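You operate a simulated robot arm through the tools that you are given. There is no shell and no other tool. Be economical: measure what you need, move in short steps, check, and stop when the job is done.

You run a simulated two-armed robot. Do the job below in one go: nothing can be reset, and whatever is moved stays where it is left.

Task
Take the brown cap and leave it on the sand in sand tray two. Then fetch the cream filter and set it in the black square tray. Then take the thin blue rail casting on the sand in sand tray seven and put it away on the brick rest of the checking bench. Then take the orange flat bar on the sand in sand tray nine and put it away on the knock-out bench top. Then take the black cap and leave it in the blue handled crate. Then fetch the thick yellow rail casting and set it on the brick table top. Then close the cover box six. Keep to this order. Set down upright: thin blue rail casting, thick yellow rail casting.

It is judged by the outcome, as a careful person would: the job done as asked, and still so three seconds after it is handed in. It fails if anything else is knocked over, pushed out of place, dropped, spilled or broken. A push-on lid holds only when it is set on centred and level and pressed home; a screw cap is set on level and turned clockwise until tight.

Robot
Two 6-joint arms with two-finger parallel grippers on one trunk, on a base that drives. Base frame: it is fixed to the floor where the robot stands at the start and does not move with it; the origin is under the middle of the robot, x ahead of it, y to its left, z up. Units: m, degrees, N and s.
The left shoulder is at the start at [0.06, 0.187, 1.022], the right one opposite. With the tool pointing down near the work surface each hand reaches from about 0.24 to 0.62 m from the robot's upright axis, wherever it stands, measured 20 degrees to its own side. Places, roughly: black cap (8x8x5 cm) [0.5, 3.3, 0.7]; black square tray (13x13x4 cm) [-1.9, -2.2, 0.8]; blue handled crate (30x23x13 cm) [-3.3, 3.5, 1]; brick rest of the checking bench [4.1, -1.5, 0.8]; brick table top [-3.7, 3.4, 0.9]; brown cap (8x8x5 cm) [0.5, 0.2, 0.7]; cover box six [1.1, 1.5, 1]; cream filter (5x5x2 cm) [0.6, 1.7, 0.7]; knock-out bench top [4.3, 0.3, 0.8]; orange flat bar (7x4x3 cm) [0.6, 3.2, 0.7]; sand in sand tray two [0.6, -0.8, 0.7]; thick yellow rail casting (4x6x7 cm) [-2.2, 3.6, 0.9]; thin blue rail casting (4x6x7 cm) [0.5, 2.2, 0.7]. Payload 1.57 kg a hand.
The TCP of each hand is the grasp point between the finger pads, 0.03 m short of the fingertips. In the tool frame z runs along the fingers and y along their closing line. The gripper opens to 0.11 m. The fingers are 0.024 m wide and 0.012 m thick; the gripper's body (0.048 by 0.112 m) begins 0.078 m behind the TCP.
Orientation is that of the tool frame in the base frame, as a unit quaternion [x, y, z, w]. With the fingers straight down and closing along the base's y, the tool's x points along the base's -x, its y along +y and its z along -z.

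Tools
- The arms move only by the tool jog_arm. It takes "left_steps", "right_steps" or both (then of equal length, played together; a hand with none holds still); each is a list of rows, each a list of 7 numbers: the shift along the tool's x, y, z in m, then the turn, a rotation vector about the tool's x, y, z in degrees, then the gripper command, from -1 (shut) to 1 (fully open), values between in proportion. In form: [[tx, ty, tz, wx, wy, wz, grip], ...]. A call has 1 to 20 rows; each row shifts and turns the commanded pose from where the row before left it, along the tool's axes as they then stand. Each row takes 0.2 s and may step no farther than 0.05 m and 8.6 degrees from the row before; otherwise, or with a gripper value out of range, the whole call is refused. A pose out of reach is approached as far as the arm can. The call stops where the force on the tool passes 40 N (or 10 N more than at its start, if that is more) or the arm is blocked; 0.2 s more then pass. The fingers move at their own pace (about 0.153 m/s each) and stop on an object; they squeeze with about 42 N. The grip force told is the motor's: it shows also when the fingers shut on nothing. Time passes only in rows, and 0.2 s behind the last, so rows that do not move let the fingers close. It gives the time, the measured TCP pose, the force on the tool (base axes), the opening and the grip force at its end, in the units of the frame above (readings bear some noise), with the torque about the TCP (base axes, N m) and any sound that the robot's microphone picked up, and new pictures: "show" is both (left out), scene, wrist or none (wrist: the cameras of the hands that moved).
- Cameras (640 x 400 px; columns grow to the right, rows downward): "scene" is now at [0.0122, -0.013, 1.5541]; the picture's right is [-0.17, -0.98, -0.00], its down [-0.81, 0.14, -0.57] and it looks along [0.56, -0.10, -0.82] (base axes); focal length 248 px, centre (320, 200). "left" rides on the left gripper at [0.07, -0.016, -0.141] in its tool frame; the picture's right is [0.23, 0.97, 0.00], its down [-0.86, 0.20, -0.48] and it looks along [-0.47, 0.11, 0.88] (tool axes); focal length 222 px, centre (320, 200). "right" rides on the right gripper at [0.07, 0.016, -0.141] in its tool frame; the picture's right is [-0.23, 0.97, 0.00], its down [-0.86, -0.20, -0.48] and it looks along [-0.47, -0.11, 0.88] (tool axes); focal length 222 px, centre (320, 200). There is no depth. A picture from a camera that has moved, and an enlarged one, comes with that camera's place and axes in the base frame and with its lens.
- lift_body(by): slides the trunk up (or, below 0, down) by that many m; the arms and the scene camera ride with it, the base frame stays. It gives what a move gives, with no picture.
- roll_base(legs): drives the robot by 1 to 6 legs, each [ahead, left, turn to the left] in m, m and degrees, along the robot's own axes; the way and the turn of a leg run together, so that a leg with both is an arc; at most 1.5 m and 180 degrees a leg. The arms and the cameras ride along, it lands a little off, and it stops where it bumps. It gives what a move gives, and a new picture of the scene camera.
- aim_head(pan, tilt): turns the head with the scene camera to pan (to the left, within 86 degrees either way) and tilt (down, from -29 to 69), counted from straight ahead of the robot. It gives what a move gives, and a new picture of the scene camera.
- close_up(camera, box): a new picture of the part [left, top, right, bottom] of that camera's present view, enlarged. No time passes.
- finish_job(): hands the job in; it is judged then, once.

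Go step by step. Nothing tells you exact positions but the pictures and the camera data: compare them with the known pose of the tool, close in by small moves and look again before you grip or let go. The budget is 196 turns and 260 pictures, counting those below and the enlarged ones. Unless the task says otherwise, let go and move clear before handing in.

The tools are called as name(argument=value, ...) on one line, values as JSON. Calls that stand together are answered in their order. jog_arm: Moves the arms, as the interface text tells. Its arguments: {"type":"object","properties":{"left_steps":{"type":"array","items":{"type":"array","items":{"type":"number"}}},"right_steps":{"type":"array","items":{"type":"array","items":{"type":"number"}}},"show":{"type":"string","enum":["both","scene","wrist","none"]}},"required":[]} The other tools are called the same way: lift_body (by) slides the trunk up or down; roll_base (legs) drives the base; aim_head (pan, tilt) turns the head that bears the scene camera; close_up (camera, box) takes an enlarged picture of a part of a camera's view; finish_job () hands the job in.

At the start:

```text
time_s: 0.0
left_tool_pos: [0.404, -0.0322, 0.9787]
left_ee_rot: [-0.001, 1.0, 0.0, 0.001]
left_force: [-0.6, 0.9, 0.2]
left_moment: [0.01, 0.03, -0.01]
left_gripper_width: 0.11
left_grip_force: 0.1
right_tool_pos: [0.3393, -0.3859, 0.9691]
right_ee_rot: [0.0, 1.0, 0.0, 0.0]
right_force: [-0.1, -0.3, -0.2]
right_moment: [-0.03, -0.02, -0.01]
right_gripper_width: 0.11
right_grip_force: 0.1
trunk travel left (down, up): [-0.65, 0.34]
robot x, y, heading: [0.0006, -0.0013, 0.0]
head pan, tilt: [-10.1, 55.2]
```

scene: 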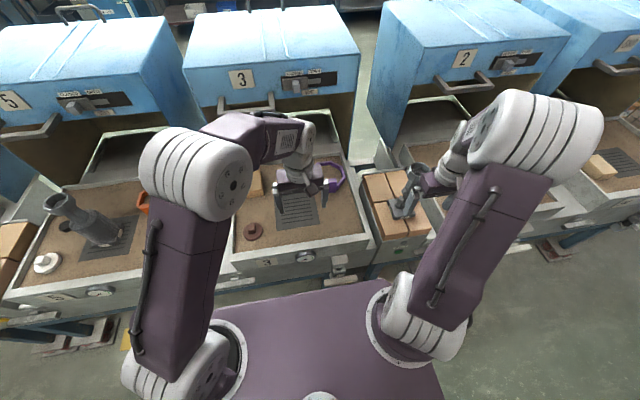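
right: 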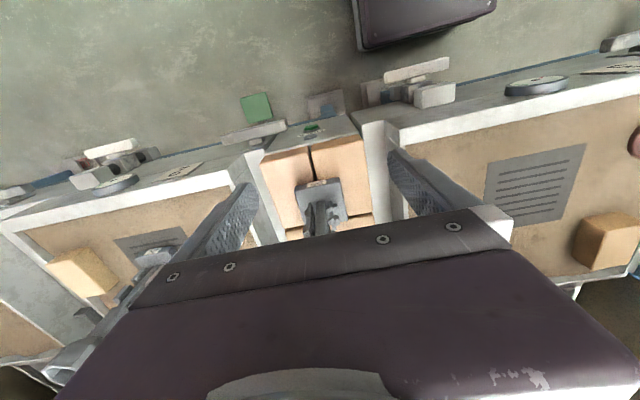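
left: 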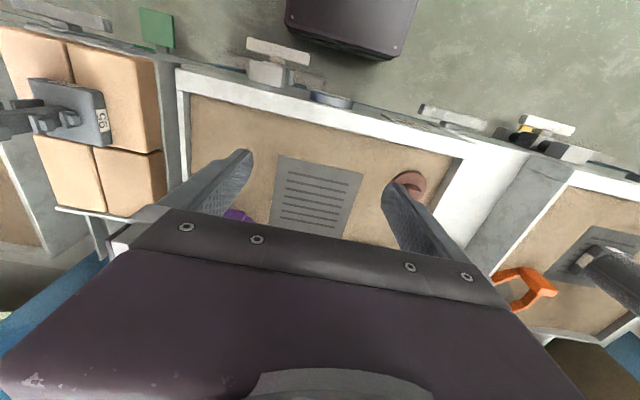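

The brown cap shows in tray three, at about [0.48, 0.15]. I'll look at it more closely before gripping it.

close_up(camera="scene", box=[220, 160, 380, 260])

close_up(camera="scene", box=[400, 60, 640, 210])

```text
4.00 times, centred on (300, 210) of scene
camera zoom: at [0.0122, -0.013, 1.5541], right [-0.17, -0.98, 0.0], down [-0.81, 0.14, -0.57], along [0.56, -0.1, -0.82], focal length 991 px, centre (400, 160)
```

zoom: 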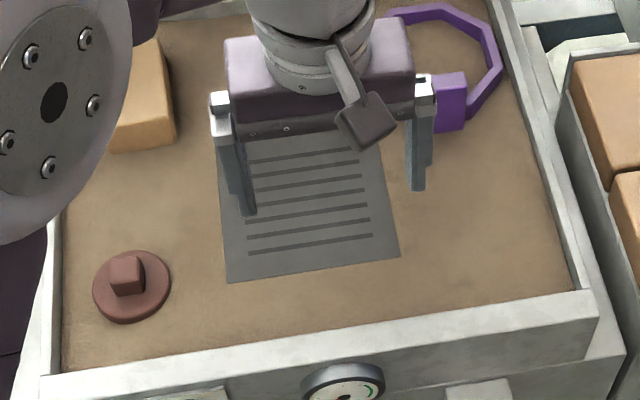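

```text
2.67 times, centred on (520, 135) of scene
camera zoom: at [0.0122, -0.013, 1.5541], right [-0.17, -0.98, 0.0], down [-0.81, 0.14, -0.57], along [0.56, -0.1, -0.82], focal length 661 px, centre (-213, 373)
```

zoom: 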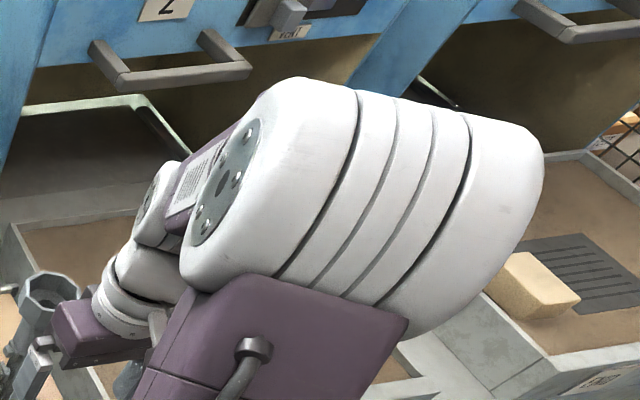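

The cap is a disc with a square knob on top, at about [0.48, 0.157]. I'll bring the left hand over it and look again.

jog_arm(left_steps=[[-0.013, 0.038, 0.016, 0, 0, 0, 1], [-0.013, 0.038, 0.016, 0, 0, 0, 1], [-0.013, 0.038, 0.016, 0, 0, 0, 1], [-0.013, 0.038, 0.016, 0, 0, 0, 1], [-0.013, 0.038, 0.016, 0, 0, 0, 1], [0, 0, 0, 0, 0, 0, 1]], show="both")

```text
time_s: 1.4
left_tool_pos: [0.4647, 0.1551, 0.8994]
left_ee_rot: [0.0, 1.0, 0.0, 0.0]
left_force: [-0.1, 0.1, 0.0]
left_moment: [0.0, 0.0, 0.0]
left_gripper_width: 0.11
left_grip_force: 0.1
right_tool_pos: [0.3397, -0.3855, 0.9679]
right_ee_rot: [0.0, 1.0, 0.0, 0.0]
right_force: [0.8, -0.7, -0.3]
right_moment: [-0.03, -0.01, -0.01]
right_gripper_width: 0.1102
right_grip_force: 0.1
trunk travel left (down, up): [-0.65, 0.34]
robot x, y, heading: [-0.0005, -0.0008, 0.0]
head pan, tilt: [-10.1, 55.2]
camera scene: at [0.0117, -0.0139, 1.5541], right [-0.17, -0.98, 0.0], down [-0.81, 0.14, -0.57], along [0.56, -0.1, -0.82], focal length 248 px, centre (320, 200)
camera left: at [0.3952, 0.1393, 1.0394], right [-0.23, 0.97, 0.0], down [0.85, 0.2, 0.48], along [0.47, 0.11, -0.88], focal length 222 px, centre (320, 200)
```

scene: 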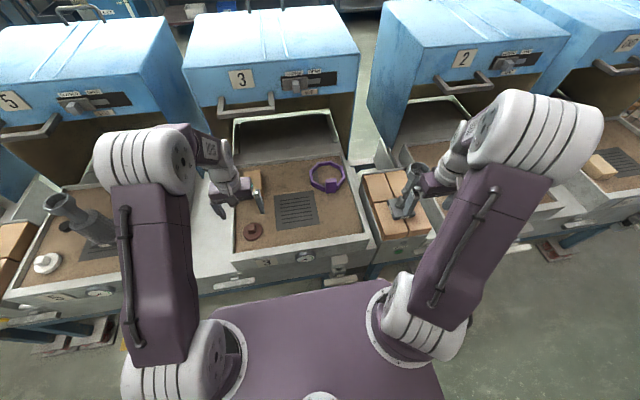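
left: 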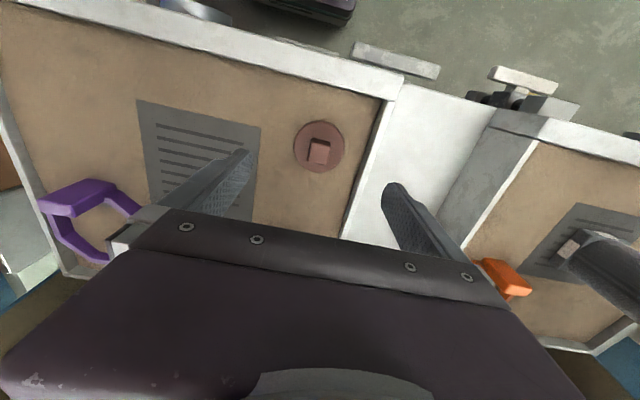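

The cap's knob is at about [0.478, 0.158]. I'll check which way its faces lie.

close_up(camera="left", box=[270, 110, 370, 185])

```text
5.33 times, centred on (320, 148) of left
camera zoom: at [0.3952, 0.1393, 1.0394], right [-0.23, 0.97, 0.0], down [0.85, 0.2, 0.48], along [0.47, 0.11, -0.88], focal length 1185 px, centre (320, 480)
```

zoom: 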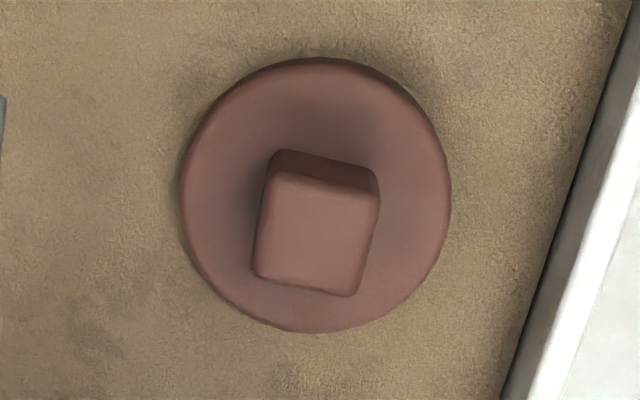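

The knob lies square to the base axes, centre about [0.479, 0.158]. I'll lower the hand with the fingers half open.

jog_arm(left_steps=[[-0.014, 0.003, 0.0, 0, 0, 0, 0.1], [0, 0, 0.04, 0, 0, 0, 0.1], [0, 0, 0.04, 0, 0, 0, 0.1], [0, 0, 0.03, 0, 0, 0, 0.1], [0, 0, 0, 0, 0, 0, 0.1]], show="wrist")

```text
time_s: 2.6
left_tool_pos: [0.482, 0.1618, 0.7893]
left_ee_rot: [0.0, 1.0, 0.0, 0.0]
left_force: [-0.2, 0.5, -0.5]
left_moment: [-0.04, 0.0, 0.0]
left_gripper_width: 0.0604
left_grip_force: 0.0
right_tool_pos: [0.339, -0.3866, 0.969]
right_ee_rot: [0.001, 1.0, 0.0, 0.001]
right_force: [-0.2, -0.1, 0.4]
right_moment: [0.0, -0.02, 0.01]
right_gripper_width: 0.1102
right_grip_force: 0.1
trunk travel left (down, up): [-0.65, 0.34]
robot x, y, heading: [-0.0034, 0.001, 0.0]
head pan, tilt: [-10.1, 55.2]
camera left: at [0.4121, 0.1452, 0.9279], right [-0.23, 0.97, 0.0], down [0.85, 0.2, 0.48], along [0.47, 0.11, -0.88], focal length 222 px, centre (320, 200)
```

left: 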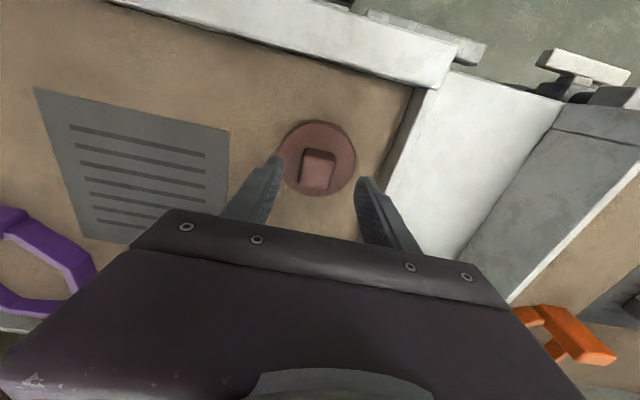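

The knob is between the fingers, and the disc top looks to be near z = 0.72. I'll lower a little more, then look.

jog_arm(left_steps=[[0, -0.003, 0.015, 0, 0, 0, 0.1], [0, 0, 0.015, 0, 0, 0, 0.1], [0, 0, 0, 0, 0, 0, 0.1]], show="wrist")

```text
time_s: 3.2
left_tool_pos: [0.4828, 0.1571, 0.767]
left_ee_rot: [0.0, 1.0, 0.001, 0.001]
left_force: [-7.8, -1.7, 18.7]
left_moment: [-0.1, 0.32, -0.03]
left_gripper_width: 0.0606
left_grip_force: 0.0
right_tool_pos: [0.3391, -0.3858, 0.9698]
right_ee_rot: [0.0, 1.0, 0.0, 0.0]
right_force: [0.0, 0.3, 0.6]
right_moment: [0.0, 0.03, -0.02]
right_gripper_width: 0.11
right_grip_force: 0.0
trunk travel left (down, up): [-0.65, 0.34]
robot x, y, heading: [-0.0013, -0.0012, -0.3]
head pan, tilt: [-10.1, 55.2]
stopped in row 2 (left hand): the force on the tool passed its limit (the readings are from after the stop); the commanded pose is now the measured one
camera left: at [0.4111, 0.1404, 0.9062], right [-0.23, 0.97, 0.0], down [0.85, 0.2, 0.48], along [0.47, 0.11, -0.88], focal length 222 px, centre (320, 200)
```

left: 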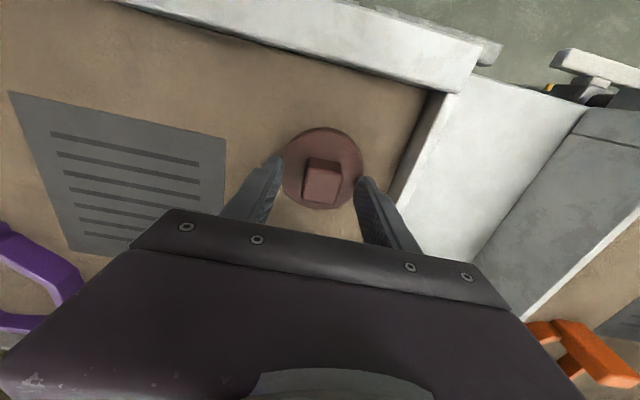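

The fingertips touched the disc rim at about z = 0.736. I'll back off a few millimetres and grip the knob.

jog_arm(left_steps=[[0, 0, -0.004, 0, 0, 0, 0.1], [0, 0, 0, 0, 0, 0, -1], [0, 0, 0, 0, 0, 0, -1], [0, 0, 0, 0, 0, 0, -1]], show="wrist")

```text
time_s: 4.2
left_tool_pos: [0.4835, 0.158, 0.7697]
left_ee_rot: [0.0, 1.0, 0.0, 0.0]
left_force: [0.0, 0.7, 0.0]
left_moment: [-0.04, -0.01, 0.0]
left_gripper_width: 0.0269
left_grip_force: 37.8
right_tool_pos: [0.3389, -0.3862, 0.9686]
right_ee_rot: [0.001, 1.0, 0.0, 0.0]
right_force: [-0.2, 0.1, -0.5]
right_moment: [0.0, 0.0, 0.0]
right_gripper_width: 0.1101
right_grip_force: 0.1
trunk travel left (down, up): [-0.65, 0.34]
robot x, y, heading: [-0.0017, 0.0015, -0.0]
head pan, tilt: [-10.1, 55.2]
camera left: at [0.413, 0.1409, 0.9086], right [-0.23, 0.97, 0.0], down [0.85, 0.2, 0.48], along [0.47, 0.11, -0.88], focal length 222 px, centre (320, 200)
```

left: 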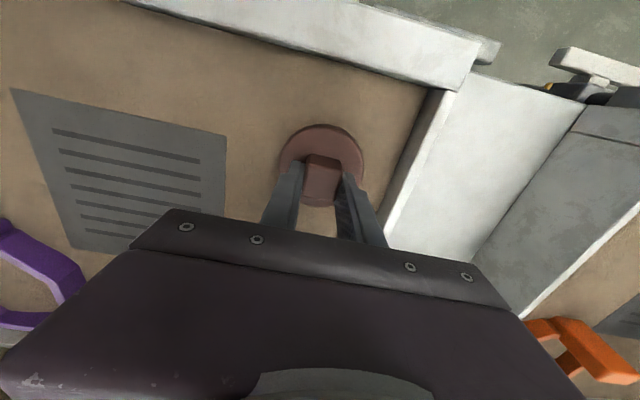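

The knob is held. I'll lift it clear, raise the right hand too, then back off and drive towards tray two.

jog_arm(left_steps=[[0, 0, -0.04, 0, 0, 0, -1], [0.0, 0, -0.04, 0, 0, 0, -1], [0.0, 0, -0.04, 0, 0, 0, -1], [0.03, 0, -0.035, 0, 0, 0, -1], [0.04, 0, -0.02, 0, 0, 0, -1], [0.04, 0, 0, 0, 0, 0, -1]], right_steps=[[0, 0, -0.03, 0, 0, 0, 1], [0, 0, -0.03, 0, 0, 0, 1], [0, 0, -0.03, 0, 0, 0, 1], [0, 0, -0.02, 0, 0, 0, 1], [0, 0, 0, 0, 0, 0, 1], [0, 0, 0, 0, 0, 0, 1]], show="none")

roll_base(legs=[[-0.1, -0.5, 0]])

```text
time_s: 5.6
left_tool_pos: [0.3724, 0.1584, 0.9432]
left_ee_rot: [0.0, 1.0, 0.0, 0.001]
left_force: [-0.2, 0.2, 0.0]
left_moment: [-0.03, -0.03, -0.02]
left_gripper_width: 0.0267
left_grip_force: 38.2
right_tool_pos: [0.3383, -0.3865, 1.0779]
right_ee_rot: [0.0, 1.0, 0.0, 0.0]
right_force: [-0.2, -0.6, -0.1]
right_moment: [-0.01, -0.02, 0.0]
right_gripper_width: 0.11
right_grip_force: 0.0
trunk travel left (down, up): [-0.65, 0.34]
robot x, y, heading: [0.0043, -0.0001, -0.1]
head pan, tilt: [-10.1, 55.2]
```

```text
time_s: 8.6
left_tool_pos: [0.2768, -0.3395, 0.9427]
left_ee_rot: [-0.001, 1.0, 0.001, 0.0]
left_force: [0.3, -0.5, -0.2]
left_moment: [-0.03, 0.0, 0.02]
left_gripper_width: 0.0266
left_grip_force: 37.5
right_tool_pos: [0.2427, -0.8832, 1.0767]
right_ee_rot: [-0.001, 1.0, 0.0, 0.0]
right_force: [0.0, 1.0, 0.0]
right_moment: [0.0, -0.01, 0.02]
right_gripper_width: 0.1099
right_grip_force: 0.0
trunk travel left (down, up): [-0.65, 0.34]
robot x, y, heading: [-0.0971, -0.5003, 0.0]
head pan, tilt: [-10.1, 55.2]
camera scene: at [-0.0847, -0.5105, 1.5541], right [-0.17, -0.98, 0.0], down [-0.81, 0.14, -0.57], along [0.56, -0.1, -0.82], focal length 248 px, centre (320, 200)
```

scene: 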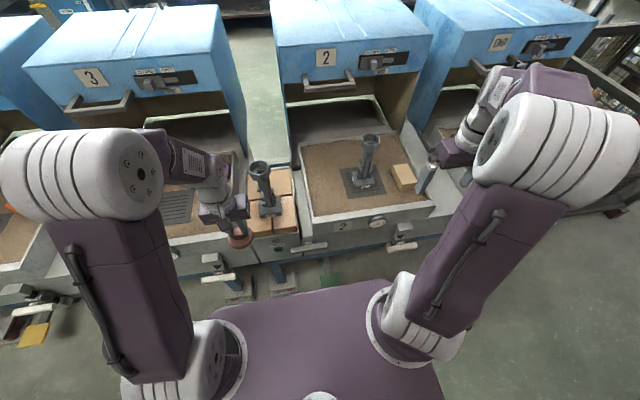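

Tray two is ahead on the right. It holds a grate with a post and a block, with free sand on its left at about [0.51, -0.65]. I'll drive there.

roll_base(legs=[[0, -0.28, 0], [0.1, 0, 0]])

close_up(camera="left", box=[0, 0, 640, 400])

```text
time_s: 11.3
left_tool_pos: [0.376, -0.6227, 0.9425]
left_ee_rot: [0.001, 1.0, -0.001, 0.001]
left_force: [-0.1, 0.3, -1.2]
left_moment: [-0.03, 0.02, -0.01]
left_gripper_width: 0.0267
left_grip_force: 37.9
right_tool_pos: [0.344, -1.1674, 1.0781]
right_ee_rot: [0.001, 1.0, 0.0, 0.0]
right_force: [-0.4, 0.0, -0.2]
right_moment: [0.0, -0.02, 0.03]
right_gripper_width: 0.1098
right_grip_force: 0.0
trunk travel left (down, up): [-0.65, 0.34]
robot x, y, heading: [0.0026, -0.7791, -0.2]
head pan, tilt: [-10.1, 55.2]
camera scene: at [0.0149, -0.7932, 1.5541], right [-0.18, -0.98, 0.0], down [-0.81, 0.14, -0.57], along [0.56, -0.1, -0.82], focal length 248 px, centre (320, 200)
```

scene: 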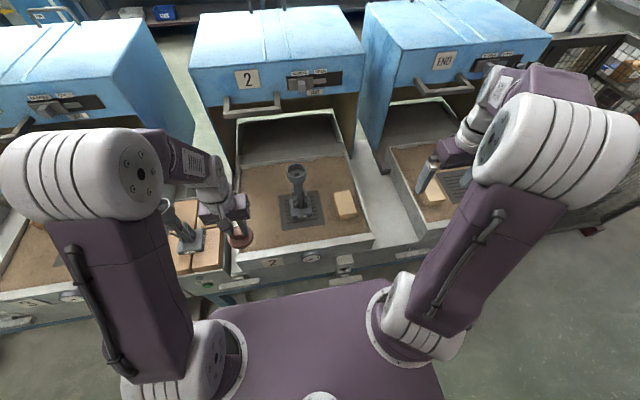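

```text
1.00 times, centred on (320, 200) of left
camera zoom: at [0.3062, -0.6392, 1.0824], right [-0.23, 0.97, 0.0], down [0.85, 0.2, 0.48], along [0.47, 0.11, -0.88], focal length 222 px, centre (320, 200)
```

zoom: 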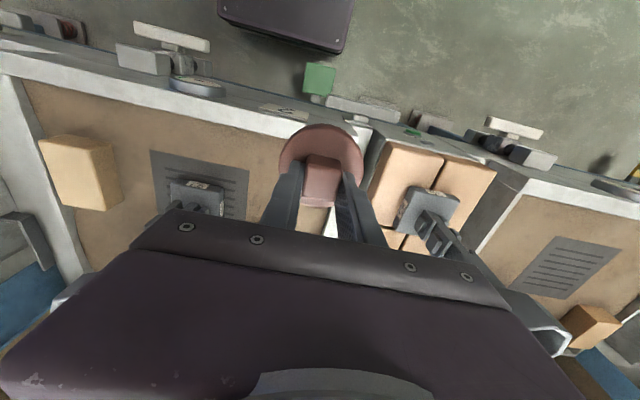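

The free sand target is at about [0.525, -0.657]. I'll move above it and check clearance from the post on the bricks.

jog_arm(left_steps=[[-0.035, -0.008, 0, 0, 0, 0, -1], [-0.035, -0.009, 0, 0, 0, 0, -1], [-0.04, -0.009, 0, 0, 0, 0, -1], [-0.039, -0.008, 0, 0, 0, 0, -1], [0, 0, 0.04, 0, 0, 0, -1], [0, 0, 0.04, 0, 0, 0, -1], [0, 0, 0, 0, 0, 0, -1]])

```text
time_s: 12.9
left_tool_pos: [0.523, -0.6563, 0.8644]
left_ee_rot: [0.001, 1.0, 0.001, 0.001]
left_force: [0.8, 0.4, -0.6]
left_moment: [-0.02, -0.01, -0.02]
left_gripper_width: 0.0267
left_grip_force: 37.3
right_tool_pos: [0.3411, -1.1671, 1.0768]
right_ee_rot: [0.001, 1.0, 0.0, 0.0]
right_force: [-0.1, 0.2, 0.1]
right_moment: [-0.01, 0.0, 0.02]
right_gripper_width: 0.11
right_grip_force: 0.1
trunk travel left (down, up): [-0.65, 0.34]
robot x, y, heading: [0.006, -0.7828, -0.2]
head pan, tilt: [-10.1, 55.2]
camera scene: at [0.0146, -0.7929, 1.5541], right [-0.18, -0.98, 0.0], down [-0.81, 0.14, -0.57], along [0.56, -0.1, -0.82], focal length 248 px, centre (320, 200)
camera left: at [0.4529, -0.6731, 1.0035], right [-0.23, 0.97, 0.0], down [0.85, 0.2, 0.48], along [0.47, 0.11, -0.88], focal length 222 px, centre (320, 200)
```

scene: 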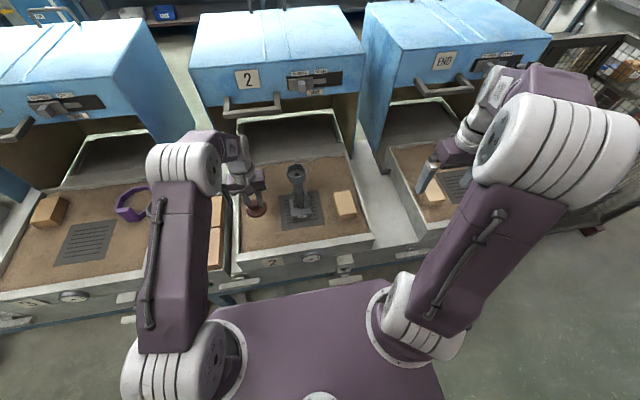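
left: 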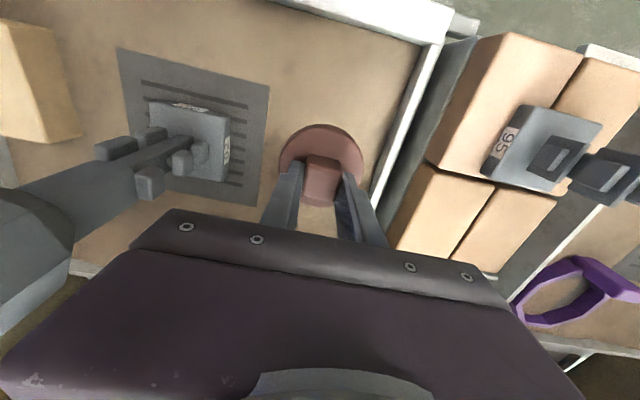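

The way down is clear. I'll lower in small steps to the height it was gripped at.

jog_arm(left_steps=[[0, 0, 0.04, 0, 0, 0, -1], [0, 0, 0.03, 0, 0, 0, -1], [0, 0, 0.012, 0, 0, 0, -1], [0, 0, 0.006, 0, 0, 0, -1], [0, 0, 0.004, 0, 0, 0, -1], [0, 0, 0, 0, 0, 0, -1]], show="wrist")

```text
time_s: 14.3
left_tool_pos: [0.5274, -0.6553, 0.7735]
left_ee_rot: [0.0, 1.0, -0.001, 0.001]
left_force: [-0.6, -0.2, -0.4]
left_moment: [-0.03, -0.02, 0.0]
left_gripper_width: 0.0267
left_grip_force: 37.3
right_tool_pos: [0.3422, -1.1665, 1.0784]
right_ee_rot: [0.001, 1.0, 0.0, 0.0]
right_force: [-0.2, -0.2, -0.3]
right_moment: [0.0, 0.0, 0.01]
right_gripper_width: 0.1099
right_grip_force: 0.1
trunk travel left (down, up): [-0.65, 0.34]
robot x, y, heading: [-0.0002, -0.7841, -0.3]
head pan, tilt: [-10.1, 55.2]
camera left: at [0.4565, -0.6725, 0.9123], right [-0.23, 0.97, 0.0], down [0.85, 0.2, 0.48], along [0.47, 0.11, -0.88], focal length 222 px, centre (320, 200)
```

left: 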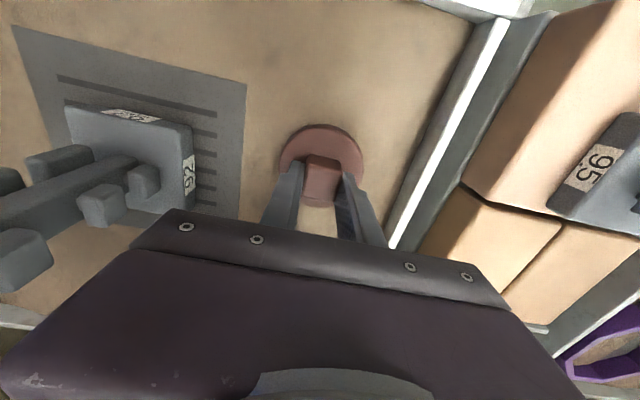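

jog_arm(left_steps=[[0, 0, 0.003, 0, 0, 0, -1], [0, 0, 0.002, 0, 0, 0, -1], [0, 0, 0, 0, 0, 0, -1]], show="none")

```text
time_s: 15.1
left_tool_pos: [0.5254, -0.6555, 0.7681]
left_ee_rot: [0.001, 1.0, 0.0, 0.002]
left_force: [1.7, -0.3, 3.2]
left_moment: [-0.03, -0.04, 0.02]
left_gripper_width: 0.0267
left_grip_force: 38.1
right_tool_pos: [0.3414, -1.1665, 1.0778]
right_ee_rot: [0.0, 1.0, 0.0, 0.0]
right_force: [-0.1, 0.1, -0.6]
right_moment: [0.01, 0.04, 0.0]
right_gripper_width: 0.11
right_grip_force: 0.1
trunk travel left (down, up): [-0.65, 0.34]
robot x, y, heading: [0.0034, -0.7805, -0.1]
head pan, tilt: [-10.1, 55.2]
```

The upward force of 3 N shows the cap is on the sand. I'll open gently and lift away.

jog_arm(left_steps=[[0, 0, 0, 0, 0, 0, -0.3], [0, 0, 0, 0, 0, 0, -0.1], [0, 0, -0.02, 0, 0, 0, -0.1], [0, 0, -0.04, 0, 0, 0, 0], [0, 0, -0.04, 0, 0, 0, 0], [0, 0, -0.04, 0, 0, 0, 0], [0.03, 0, -0.03, 0, 0, 0, 0], [0.045, 0, 0, 0, 0, 0, 0], [0.045, 0, 0, 0, 0, 0, 0], [0.03, 0, 0, 0, 0, 0, 0]], show="scene")

```text
time_s: 17.3
left_tool_pos: [0.3745, -0.6562, 0.9391]
left_ee_rot: [0.0, 1.0, 0.001, 0.002]
left_force: [-0.7, 0.1, -0.1]
left_moment: [-0.05, -0.03, 0.02]
left_gripper_width: 0.0552
left_grip_force: 0.1
right_tool_pos: [0.34, -1.1678, 1.0785]
right_ee_rot: [0.001, 1.0, 0.001, 0.0]
right_force: [0.1, -0.3, -0.7]
right_moment: [0.01, -0.02, 0.01]
right_gripper_width: 0.1101
right_grip_force: 0.0
trunk travel left (down, up): [-0.65, 0.34]
robot x, y, heading: [0.0009, -0.7785, -0.2]
head pan, tilt: [-10.1, 55.2]
camera scene: at [0.0138, -0.7927, 1.5541], right [-0.18, -0.98, 0.0], down [-0.81, 0.14, -0.57], along [0.56, -0.1, -0.82], focal length 248 px, centre (320, 200)
```

scene: 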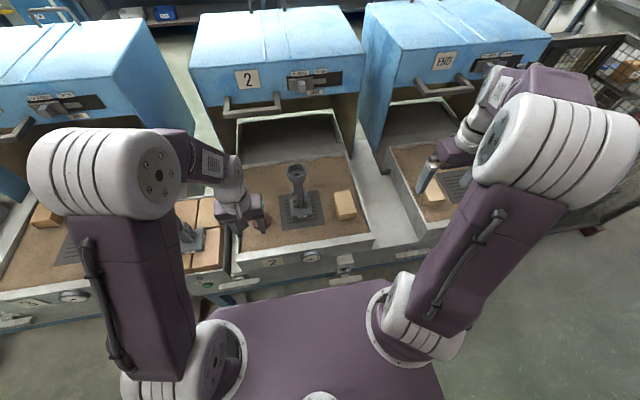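

The cap stands in tray two. Next I'll drive left to the cream filter near [0.6, 1.7].

roll_base(legs=[[-0.12, 0, 0], [0, 1.2, 0], [0, 1.1, 0]])

```text
time_s: 29.4
left_tool_pos: [0.21, 1.6448, 0.938]
left_ee_rot: [-0.012, 1.0, 0.0, 0.001]
left_force: [0.0, 0.5, 0.0]
left_moment: [-0.01, 0.01, 0.02]
left_gripper_width: 0.0549
left_grip_force: 0.0
right_tool_pos: [0.1875, 1.1327, 1.0776]
right_ee_rot: [-0.013, 1.0, -0.001, 0.0]
right_force: [0.3, 1.2, -0.3]
right_moment: [0.01, 0.02, 0.0]
right_gripper_width: 0.1098
right_grip_force: 0.1
trunk travel left (down, up): [-0.65, 0.34]
robot x, y, heading: [-0.1599, 1.5128, 1.4]
head pan, tilt: [-10.1, 55.2]
camera scene: at [-0.1486, 1.4988, 1.5541], right [-0.15, -0.99, 0.0], down [-0.81, 0.12, -0.57], along [0.56, -0.09, -0.82], focal length 248 px, centre (320, 200)
```

scene: 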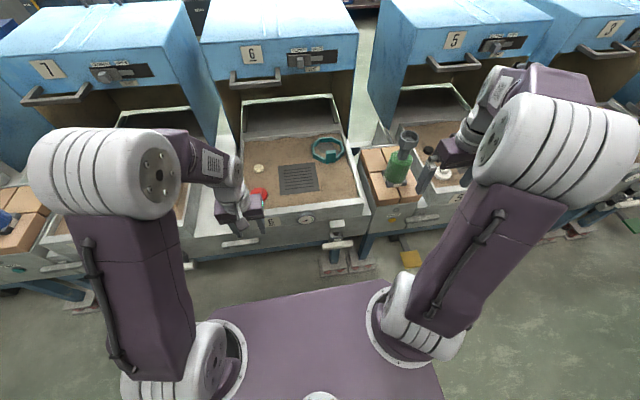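

The filter sits in tray six at about [0.645, 1.655], with a red item nearby. I'll drive up closer, since it is near the limit of reach.

roll_base(legs=[[0.21, -0.04, -1.4]])

close_up(camera="left", box=[0, 0, 640, 400])

```text
time_s: 31.1
left_tool_pos: [0.4222, 1.5946, 0.9362]
left_ee_rot: [0.003, 1.0, 0.0, 0.001]
left_force: [0.9, -0.1, 0.2]
left_moment: [0.0, -0.03, -0.01]
left_gripper_width: 0.0549
left_grip_force: 0.1
right_tool_pos: [0.3859, 1.0855, 1.078]
right_ee_rot: [0.004, 1.0, 0.001, 0.0]
right_force: [0.8, -0.3, 0.1]
right_moment: [-0.02, 0.02, 0.02]
right_gripper_width: 0.1101
right_grip_force: 0.0
trunk travel left (down, up): [-0.65, 0.34]
robot x, y, heading: [0.0452, 1.4745, -0.4]
head pan, tilt: [-10.1, 55.2]
camera scene: at [0.0609, 1.4611, 1.5541], right [-0.18, -0.98, 0.0], down [-0.81, 0.15, -0.57], along [0.56, -0.1, -0.82], focal length 248 px, centre (320, 200)
```

scene: 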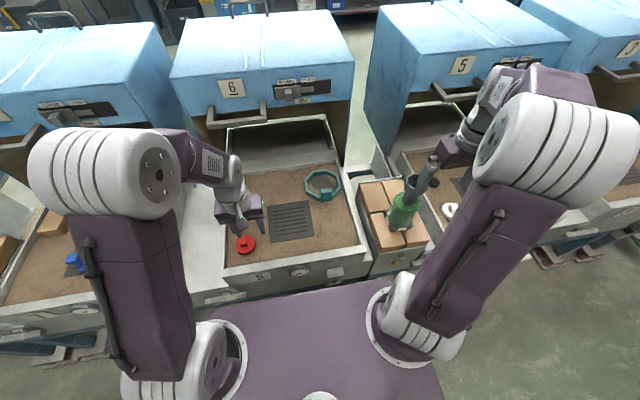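

```text
1.00 times, centred on (320, 200) of left
camera zoom: at [0.3516, 1.5791, 1.0772], right [-0.22, 0.98, 0.0], down [0.86, 0.19, 0.48], along [0.47, 0.11, -0.88], focal length 222 px, centre (320, 200)
```

zoom: 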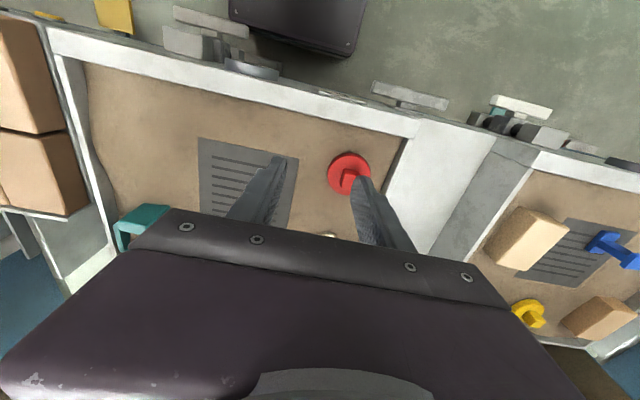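

The filter is at about [0.63, 1.664], beyond the red cap. I'll move the hand closer for a better look.

jog_arm(left_steps=[[-0.04, 0.018, 0, 0, 0, 0, 0.3], [-0.04, 0.018, 0, 0, 0, 0, 0.3], [-0.04, 0.018, 0, 0, 0, 0, 0.3], [-0.03, 0.011, 0.01, 0, 0, 0, 0.3], [0, 0, 0.02, 0, 0, 0, 0.3], [0, 0, 0, 0, 0, 0, 0.3]])

```text
time_s: 32.5
left_tool_pos: [0.5735, 1.6583, 0.9078]
left_ee_rot: [0.003, 1.0, 0.0, 0.002]
left_force: [-0.1, 0.0, 0.2]
left_moment: [-0.03, -0.01, -0.05]
left_gripper_width: 0.0715
left_grip_force: 0.1
right_tool_pos: [0.3855, 1.0845, 1.0777]
right_ee_rot: [0.004, 1.0, 0.0, -0.001]
right_force: [-0.5, -0.4, 0.4]
right_moment: [0.03, 0.02, -0.03]
right_gripper_width: 0.1098
right_grip_force: 0.0
trunk travel left (down, up): [-0.65, 0.34]
robot x, y, heading: [0.0486, 1.4741, -0.6]
head pan, tilt: [-10.1, 55.2]
camera scene: at [0.061, 1.4611, 1.5541], right [-0.18, -0.98, 0.0], down [-0.81, 0.15, -0.57], along [0.56, -0.1, -0.82], focal length 248 px, centre (320, 200)
camera left: at [0.5037, 1.643, 1.0477], right [-0.22, 0.98, 0.0], down [0.86, 0.19, 0.48], along [0.47, 0.11, -0.88], focal length 222 px, centre (320, 200)
```

scene: 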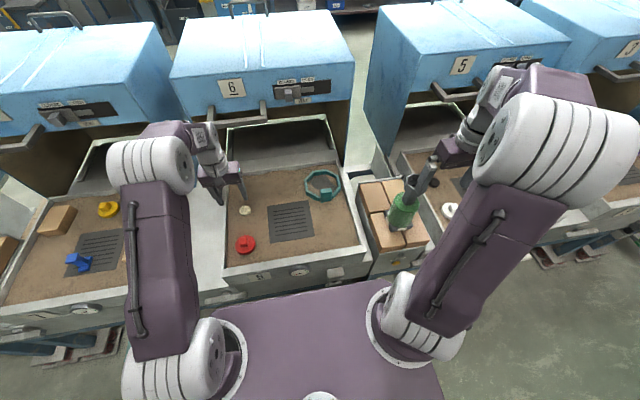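
left: 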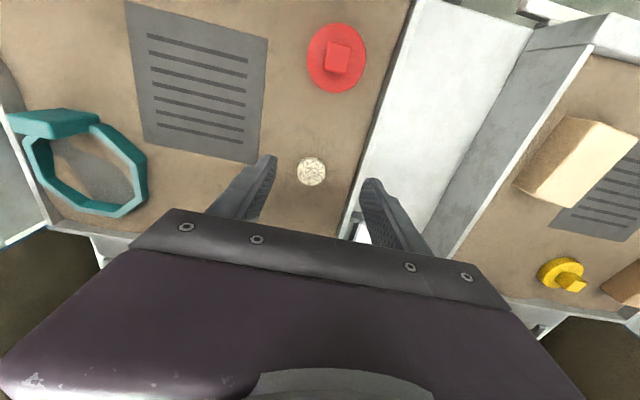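

The filter is at about [0.629, 1.659]. I'll go above it and lower to just over the sand.

jog_arm(left_steps=[[-0.028, 0, 0, 0, 0, 0, 0.3], [-0.027, 0, 0, 0, 0, 0, 0.3], [0, 0, 0.04, 0, 0, 0, 0.3], [0, 0, 0.04, 0, 0, 0, 0.3], [0, 0, 0.03, 0, 0, 0, 0.3], [0, 0, 0, 0, 0, 0, 0.3]], show="wrist")

```text
time_s: 33.9
left_tool_pos: [0.6259, 1.6582, 0.7966]
left_ee_rot: [0.004, 1.0, 0.0, 0.001]
left_force: [-0.4, 0.0, -0.1]
left_moment: [0.0, -0.02, -0.02]
left_gripper_width: 0.0715
left_grip_force: 0.1
right_tool_pos: [0.3847, 1.0846, 1.0775]
right_ee_rot: [0.004, 1.0, 0.0, 0.001]
right_force: [0.3, 0.7, -0.7]
right_moment: [0.02, -0.06, 0.0]
right_gripper_width: 0.1099
right_grip_force: 0.1
trunk travel left (down, up): [-0.65, 0.34]
robot x, y, heading: [0.0468, 1.4762, -0.4]
head pan, tilt: [-10.1, 55.2]
camera left: at [0.5565, 1.6419, 0.9377], right [-0.22, 0.98, 0.0], down [0.86, 0.19, 0.48], along [0.47, 0.11, -0.88], focal length 222 px, centre (320, 200)
```

left: 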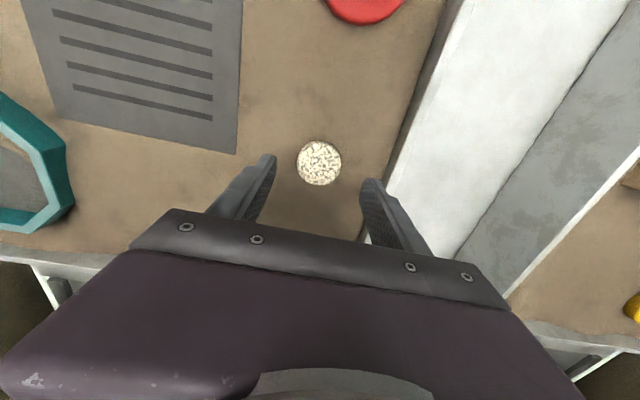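

jog_arm(left_steps=[[0, 0, 0.02, 0, 0, 0, 0.3], [0, 0, 0.015, 0, 0, 0, 0.3], [0, 0, 0.008, 0, 0, 0, 0.3], [0, 0, 0, 0, 0, 0, 0.3]], show="wrist")

```text
time_s: 34.9
left_tool_pos: [0.6276, 1.6605, 0.7555]
left_ee_rot: [0.003, 1.0, 0.0, 0.0]
left_force: [0.0, -0.1, -0.3]
left_moment: [0.03, 0.0, 0.02]
left_gripper_width: 0.0717
left_grip_force: 0.0
right_tool_pos: [0.3858, 1.0853, 1.0779]
right_ee_rot: [0.004, 1.0, 0.001, 0.0]
right_force: [0.3, 0.1, 1.0]
right_moment: [-0.01, 0.01, -0.03]
right_gripper_width: 0.1103
right_grip_force: 0.0
trunk travel left (down, up): [-0.65, 0.34]
robot x, y, heading: [0.048, 1.4762, -0.3]
head pan, tilt: [-10.1, 55.2]
camera left: at [0.5565, 1.6433, 0.8958], right [-0.22, 0.98, 0.0], down [0.86, 0.19, 0.48], along [0.47, 0.11, -0.88], focal length 222 px, centre (320, 200)
```

left: 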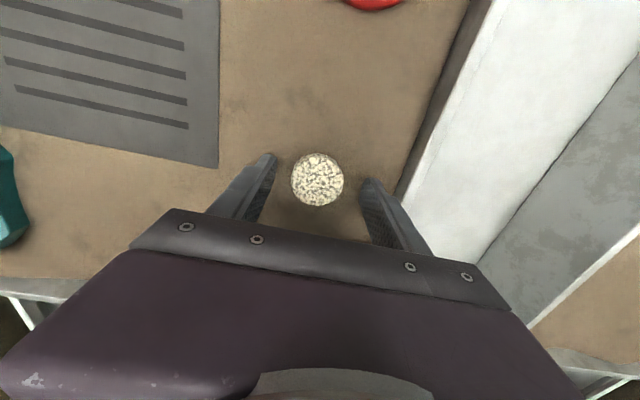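

jog_arm(left_steps=[[0, -0.001, 0.004, 0, 0, 0, 0.3], [0, 0, 0, 0, 0, 0, -1], [0, 0, 0, 0, 0, 0, -1], [0, 0, 0, 0, 0, 0, -1]], show="wrist")

```text
time_s: 35.9
left_tool_pos: [0.6271, 1.6584, 0.7525]
left_ee_rot: [0.003, 1.0, -0.001, 0.001]
left_force: [0.1, -0.2, 0.1]
left_moment: [-0.02, -0.02, 0.0]
left_gripper_width: 0.0403
left_grip_force: 41.9
right_tool_pos: [0.3863, 1.0847, 1.0768]
right_ee_rot: [0.004, 1.0, -0.001, -0.001]
right_force: [0.3, -0.1, -0.9]
right_moment: [-0.03, -0.01, 0.0]
right_gripper_width: 0.1102
right_grip_force: 0.0
trunk travel left (down, up): [-0.65, 0.34]
robot x, y, heading: [0.0499, 1.4768, -0.2]
head pan, tilt: [-10.1, 55.2]
camera left: at [0.5567, 1.6422, 0.8916], right [-0.22, 0.98, 0.0], down [0.86, 0.19, 0.48], along [0.47, 0.11, -0.88], focal length 222 px, centre (320, 200)
```

left: 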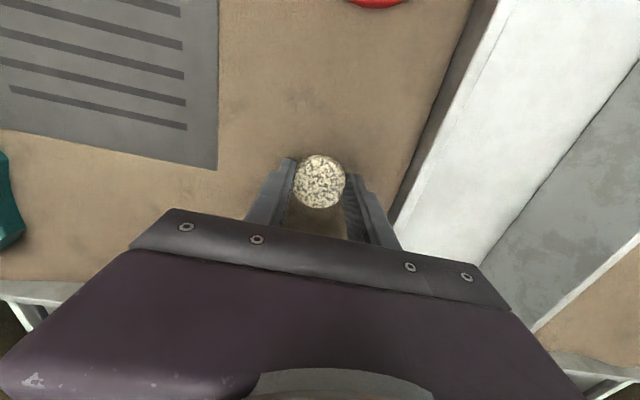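

The filter is gripped. I'll lift it and draw back.

jog_arm(left_steps=[[0, 0, -0.02, 0, 0, 0, -1], [0, 0, -0.04, 0, 0, 0, -1], [0, 0, -0.04, 0, 0, 0, -1], [0, 0, -0.04, 0, 0, 0, -1], [0.0, 0, -0.04, 0, 0, 0, -1], [0.045, 0, -0.01, 0, 0, 0, -1], [0.045, 0, 0, 0, 0, 0, -1], [0.045, 0, 0, 0, 0, 0, -1], [0.045, 0, 0, 0, 0, 0, -1], [0.045, 0, 0, 0, 0, 0, -1], [0.03, 0, 0, 0, 0, 0, -1]], show="wrist")

```text
time_s: 38.3
left_tool_pos: [0.3699, 1.6605, 0.943]
left_ee_rot: [0.002, 1.0, -0.001, 0.002]
left_force: [0.0, 0.3, -0.2]
left_moment: [-0.02, -0.03, -0.03]
left_gripper_width: 0.0402
left_grip_force: 41.6
right_tool_pos: [0.3855, 1.0839, 1.0786]
right_ee_rot: [0.003, 1.0, 0.0, 0.0]
right_force: [0.2, -0.6, 0.1]
right_moment: [-0.03, 0.0, 0.01]
right_gripper_width: 0.11
right_grip_force: 0.1
trunk travel left (down, up): [-0.65, 0.34]
robot x, y, heading: [0.0468, 1.47, -0.3]
head pan, tilt: [-10.1, 55.2]
camera left: at [0.2991, 1.6449, 1.0821], right [-0.22, 0.98, 0.0], down [0.85, 0.19, 0.48], along [0.47, 0.11, -0.88], focal length 222 px, centre (320, 200)
```

left: 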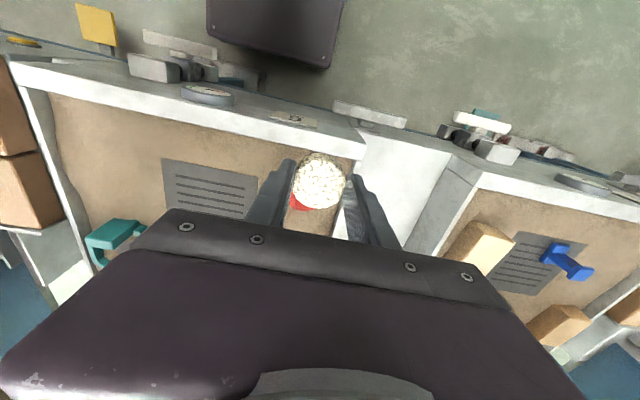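

The filter is held. The black square tray is behind me, so I'll back off and look around before turning.

roll_base(legs=[[-0.4, 0, 0]])

aim_head(pan=-86, tilt=20)

aim_head(pan=86, tilt=20)

```text
time_s: 40.8
left_tool_pos: [-0.027, 1.6643, 0.9415]
left_ee_rot: [0.002, 1.0, 0.0, 0.001]
left_force: [0.1, -0.4, -0.3]
left_moment: [0.02, 0.0, 0.01]
left_gripper_width: 0.0402
left_grip_force: 42.4
right_tool_pos: [-0.008, 1.0868, 1.076]
right_ee_rot: [0.001, 1.0, 0.0, 0.001]
right_force: [-0.3, 0.2, -0.6]
right_moment: [0.01, -0.01, 0.0]
right_gripper_width: 0.1101
right_grip_force: 0.1
trunk travel left (down, up): [-0.65, 0.34]
robot x, y, heading: [-0.3479, 1.4781, -0.2]
head pan, tilt: [-10.1, 55.2]
camera scene: at [-0.3352, 1.4627, 1.554], right [-0.18, -0.98, 0.0], down [-0.81, 0.14, -0.57], along [0.56, -0.1, -0.82], focal length 248 px, centre (320, 200)
```

scene: 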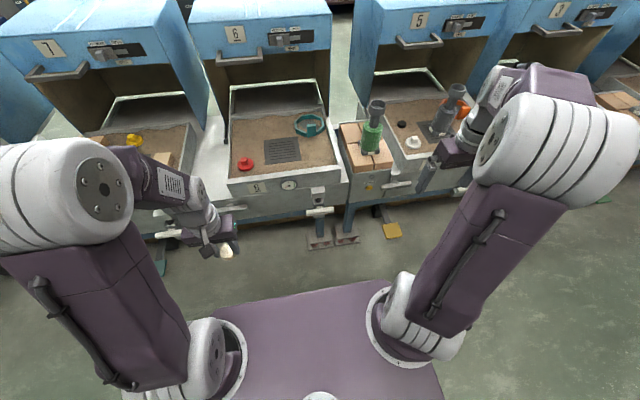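

```text
time_s: 42.2
left_tool_pos: [-0.028, 1.6644, 0.9426]
left_ee_rot: [0.002, 1.0, 0.0, 0.002]
left_force: [0.2, 0.4, -0.2]
left_moment: [0.03, -0.03, 0.0]
left_gripper_width: 0.04
left_grip_force: 42.4
right_tool_pos: [-0.0088, 1.0887, 1.0774]
right_ee_rot: [0.001, 1.0, 0.0, 0.001]
right_force: [0.2, 0.2, -0.2]
right_moment: [0.0, 0.01, 0.02]
right_gripper_width: 0.1101
right_grip_force: 0.0
trunk travel left (down, up): [-0.65, 0.34]
robot x, y, heading: [-0.3484, 1.4738, -0.2]
head pan, tilt: [-85.9, 20.0]
camera scene: at [-0.3997, 1.3825, 1.6063], right [-1.0, -0.07, 0.0], down [-0.02, 0.34, -0.94], along [0.07, -0.94, -0.34], focal length 248 px, centre (320, 200)
```

scene: 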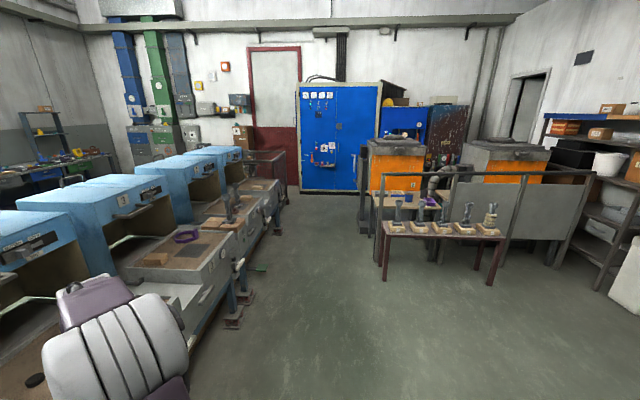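

```text
time_s: 44.8
left_tool_pos: [-0.0267, 1.6641, 0.9432]
left_ee_rot: [0.001, 1.0, 0.0, 0.001]
left_force: [0.3, 1.1, -0.6]
left_moment: [0.01, -0.01, -0.03]
left_gripper_width: 0.0403
left_grip_force: 42.2
right_tool_pos: [-0.0088, 1.0884, 1.0768]
right_ee_rot: [0.001, 1.0, -0.001, 0.001]
right_force: [-0.1, 0.2, 0.5]
right_moment: [0.0, 0.01, -0.03]
right_gripper_width: 0.1098
right_grip_force: 0.0
trunk travel left (down, up): [-0.65, 0.34]
robot x, y, heading: [-0.347, 1.4734, -0.3]
head pan, tilt: [85.9, 20.0]
camera scene: at [-0.3996, 1.5683, 1.6064], right [1.0, -0.07, 0.0], down [-0.02, -0.34, -0.94], along [0.07, 0.94, -0.34], focal length 248 px, centre (320, 200)
```

scene: 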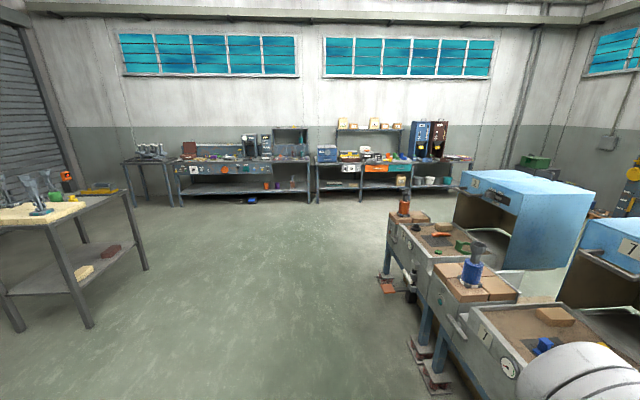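

The railing with tables is towards -y, and the black tray should show around pixel (443, 170) in that direction. I'll enlarge it.

aim_head(pan=-86, tilt=20)

close_up(camera="scene", box=[350, 120, 550, 245])

```text
time_s: 47.4
left_tool_pos: [-0.0268, 1.6639, 0.9424]
left_ee_rot: [0.001, 1.0, 0.001, 0.001]
left_force: [1.4, -0.1, -1.4]
left_moment: [-0.02, 0.0, -0.02]
left_gripper_width: 0.04
left_grip_force: 42.1
right_tool_pos: [-0.0089, 1.0883, 1.0792]
right_ee_rot: [0.001, 1.0, 0.0, 0.0]
right_force: [0.8, 0.0, -0.3]
right_moment: [0.0, 0.0, 0.0]
right_gripper_width: 0.1102
right_grip_force: 0.1
trunk travel left (down, up): [-0.65, 0.34]
robot x, y, heading: [-0.3493, 1.4754, -0.3]
head pan, tilt: [-85.9, 20.0]
camera scene: at [-0.3999, 1.3825, 1.6064], right [-1.0, -0.07, 0.0], down [-0.02, 0.34, -0.94], along [0.07, -0.94, -0.34], focal length 248 px, centre (320, 200)
```

scene: 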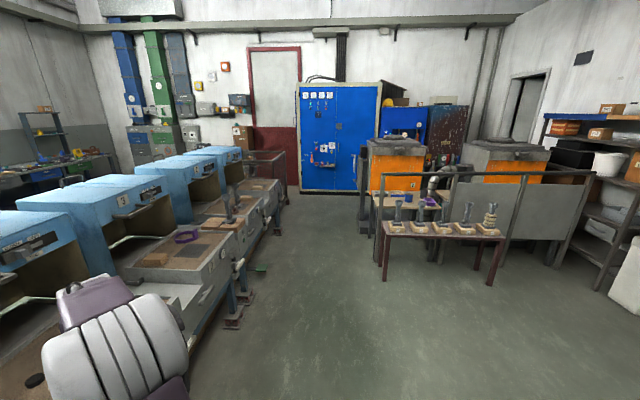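

```text
3.20 times, centred on (450, 182) of scene
camera zoom: at [-0.3999, 1.3825, 1.6064], right [-1.0, -0.07, 0.0], down [-0.02, 0.34, -0.94], along [0.07, -0.94, -0.34], focal length 793 px, centre (-96, 256)
```

zoom: 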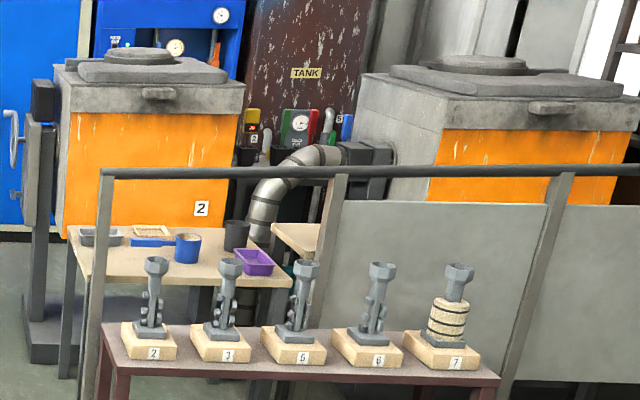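

The tray isn't visible yet and is likely between the two furnaces behind the railing. I'll drive down the aisle for a better view.

roll_base(legs=[[0.05, -1.4, 0.3], [0, -1.2, 0]])

```text
time_s: 59.9
left_tool_pos: [0.0394, -0.8717, 0.9431]
left_ee_rot: [-0.016, 1.0, 0.0, 0.001]
left_force: [0.1, 1.0, -0.3]
left_moment: [0.0, 0.0, -0.01]
left_gripper_width: 0.0402
left_grip_force: 41.9
right_tool_pos: [0.0761, -1.4469, 1.0764]
right_ee_rot: [-0.015, 1.0, -0.001, 0.0]
right_force: [0.1, -0.6, 0.5]
right_moment: [0.03, -0.03, 0.03]
right_gripper_width: 0.11
right_grip_force: 0.1
trunk travel left (down, up): [-0.65, 0.34]
robot x, y, heading: [-0.2704, -1.0684, 1.8]
head pan, tilt: [-85.9, 20.0]
camera scene: at [-0.3235, -1.1659, 1.6064], right [-0.99, -0.1, 0.0], down [-0.03, 0.34, -0.94], along [0.1, -0.93, -0.34], focal length 248 px, centre (320, 200)
```

scene: 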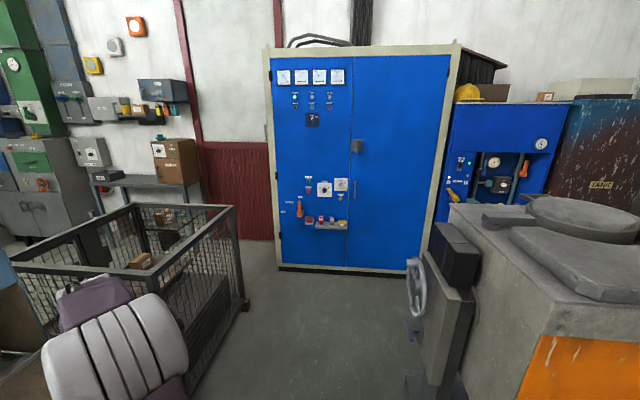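

I see the first furnace's side and the blue cabinet. I'll turn to face -y and look right.

roll_base(legs=[[0, 0, -90]])

aim_head(pan=-70, tilt=30)

```text
time_s: 64.1
left_tool_pos: [-0.0736, -1.3846, 0.9424]
left_ee_rot: [0.694, 0.72, 0.0, 0.001]
left_force: [-0.5, -0.1, -0.5]
left_moment: [0.0, -0.01, 0.0]
left_gripper_width: 0.0401
left_grip_force: 42.6
right_tool_pos: [-0.6489, -1.4247, 1.0774]
right_ee_rot: [0.694, 0.72, 0.001, 0.0]
right_force: [0.5, -0.2, 0.8]
right_moment: [0.02, 0.01, 0.01]
right_gripper_width: 0.1102
right_grip_force: 0.1
trunk travel left (down, up): [-0.65, 0.34]
robot x, y, heading: [-0.2729, -1.0706, -87.7]
head pan, tilt: [-85.9, 20.0]
camera scene: at [-0.3679, -1.0216, 1.6064], right [-0.11, 0.99, 0.0], down [0.34, 0.04, -0.94], along [-0.93, -0.1, -0.34], focal length 248 px, centre (320, 200)
```

scene: 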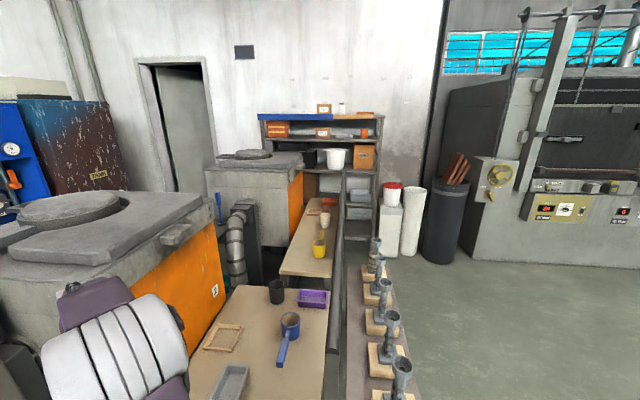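

```text
time_s: 64.9
left_tool_pos: [-0.0736, -1.384, 0.9427]
left_ee_rot: [0.694, 0.72, -0.001, 0.001]
left_force: [0.4, -0.2, 0.9]
left_moment: [0.01, -0.01, -0.05]
left_gripper_width: 0.04
left_grip_force: 41.6
right_tool_pos: [-0.6476, -1.4254, 1.0781]
right_ee_rot: [0.694, 0.72, 0.0, -0.001]
right_force: [0.3, 0.5, 0.2]
right_moment: [-0.01, 0.02, 0.03]
right_gripper_width: 0.1102
right_grip_force: 0.1
trunk travel left (down, up): [-0.65, 0.34]
robot x, y, heading: [-0.2745, -1.0739, -87.8]
head pan, tilt: [-70.0, 30.0]
camera scene: at [-0.3592, -1.0455, 1.5903], right [-0.38, 0.93, 0.0], down [0.46, 0.19, -0.87], along [-0.8, -0.33, -0.5], focal length 248 px, centre (320, 200)
```

scene: 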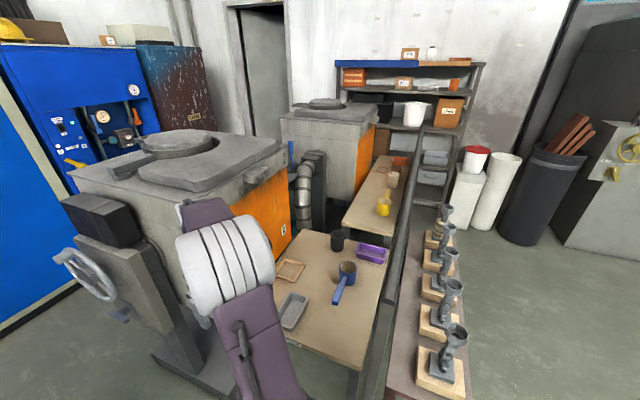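

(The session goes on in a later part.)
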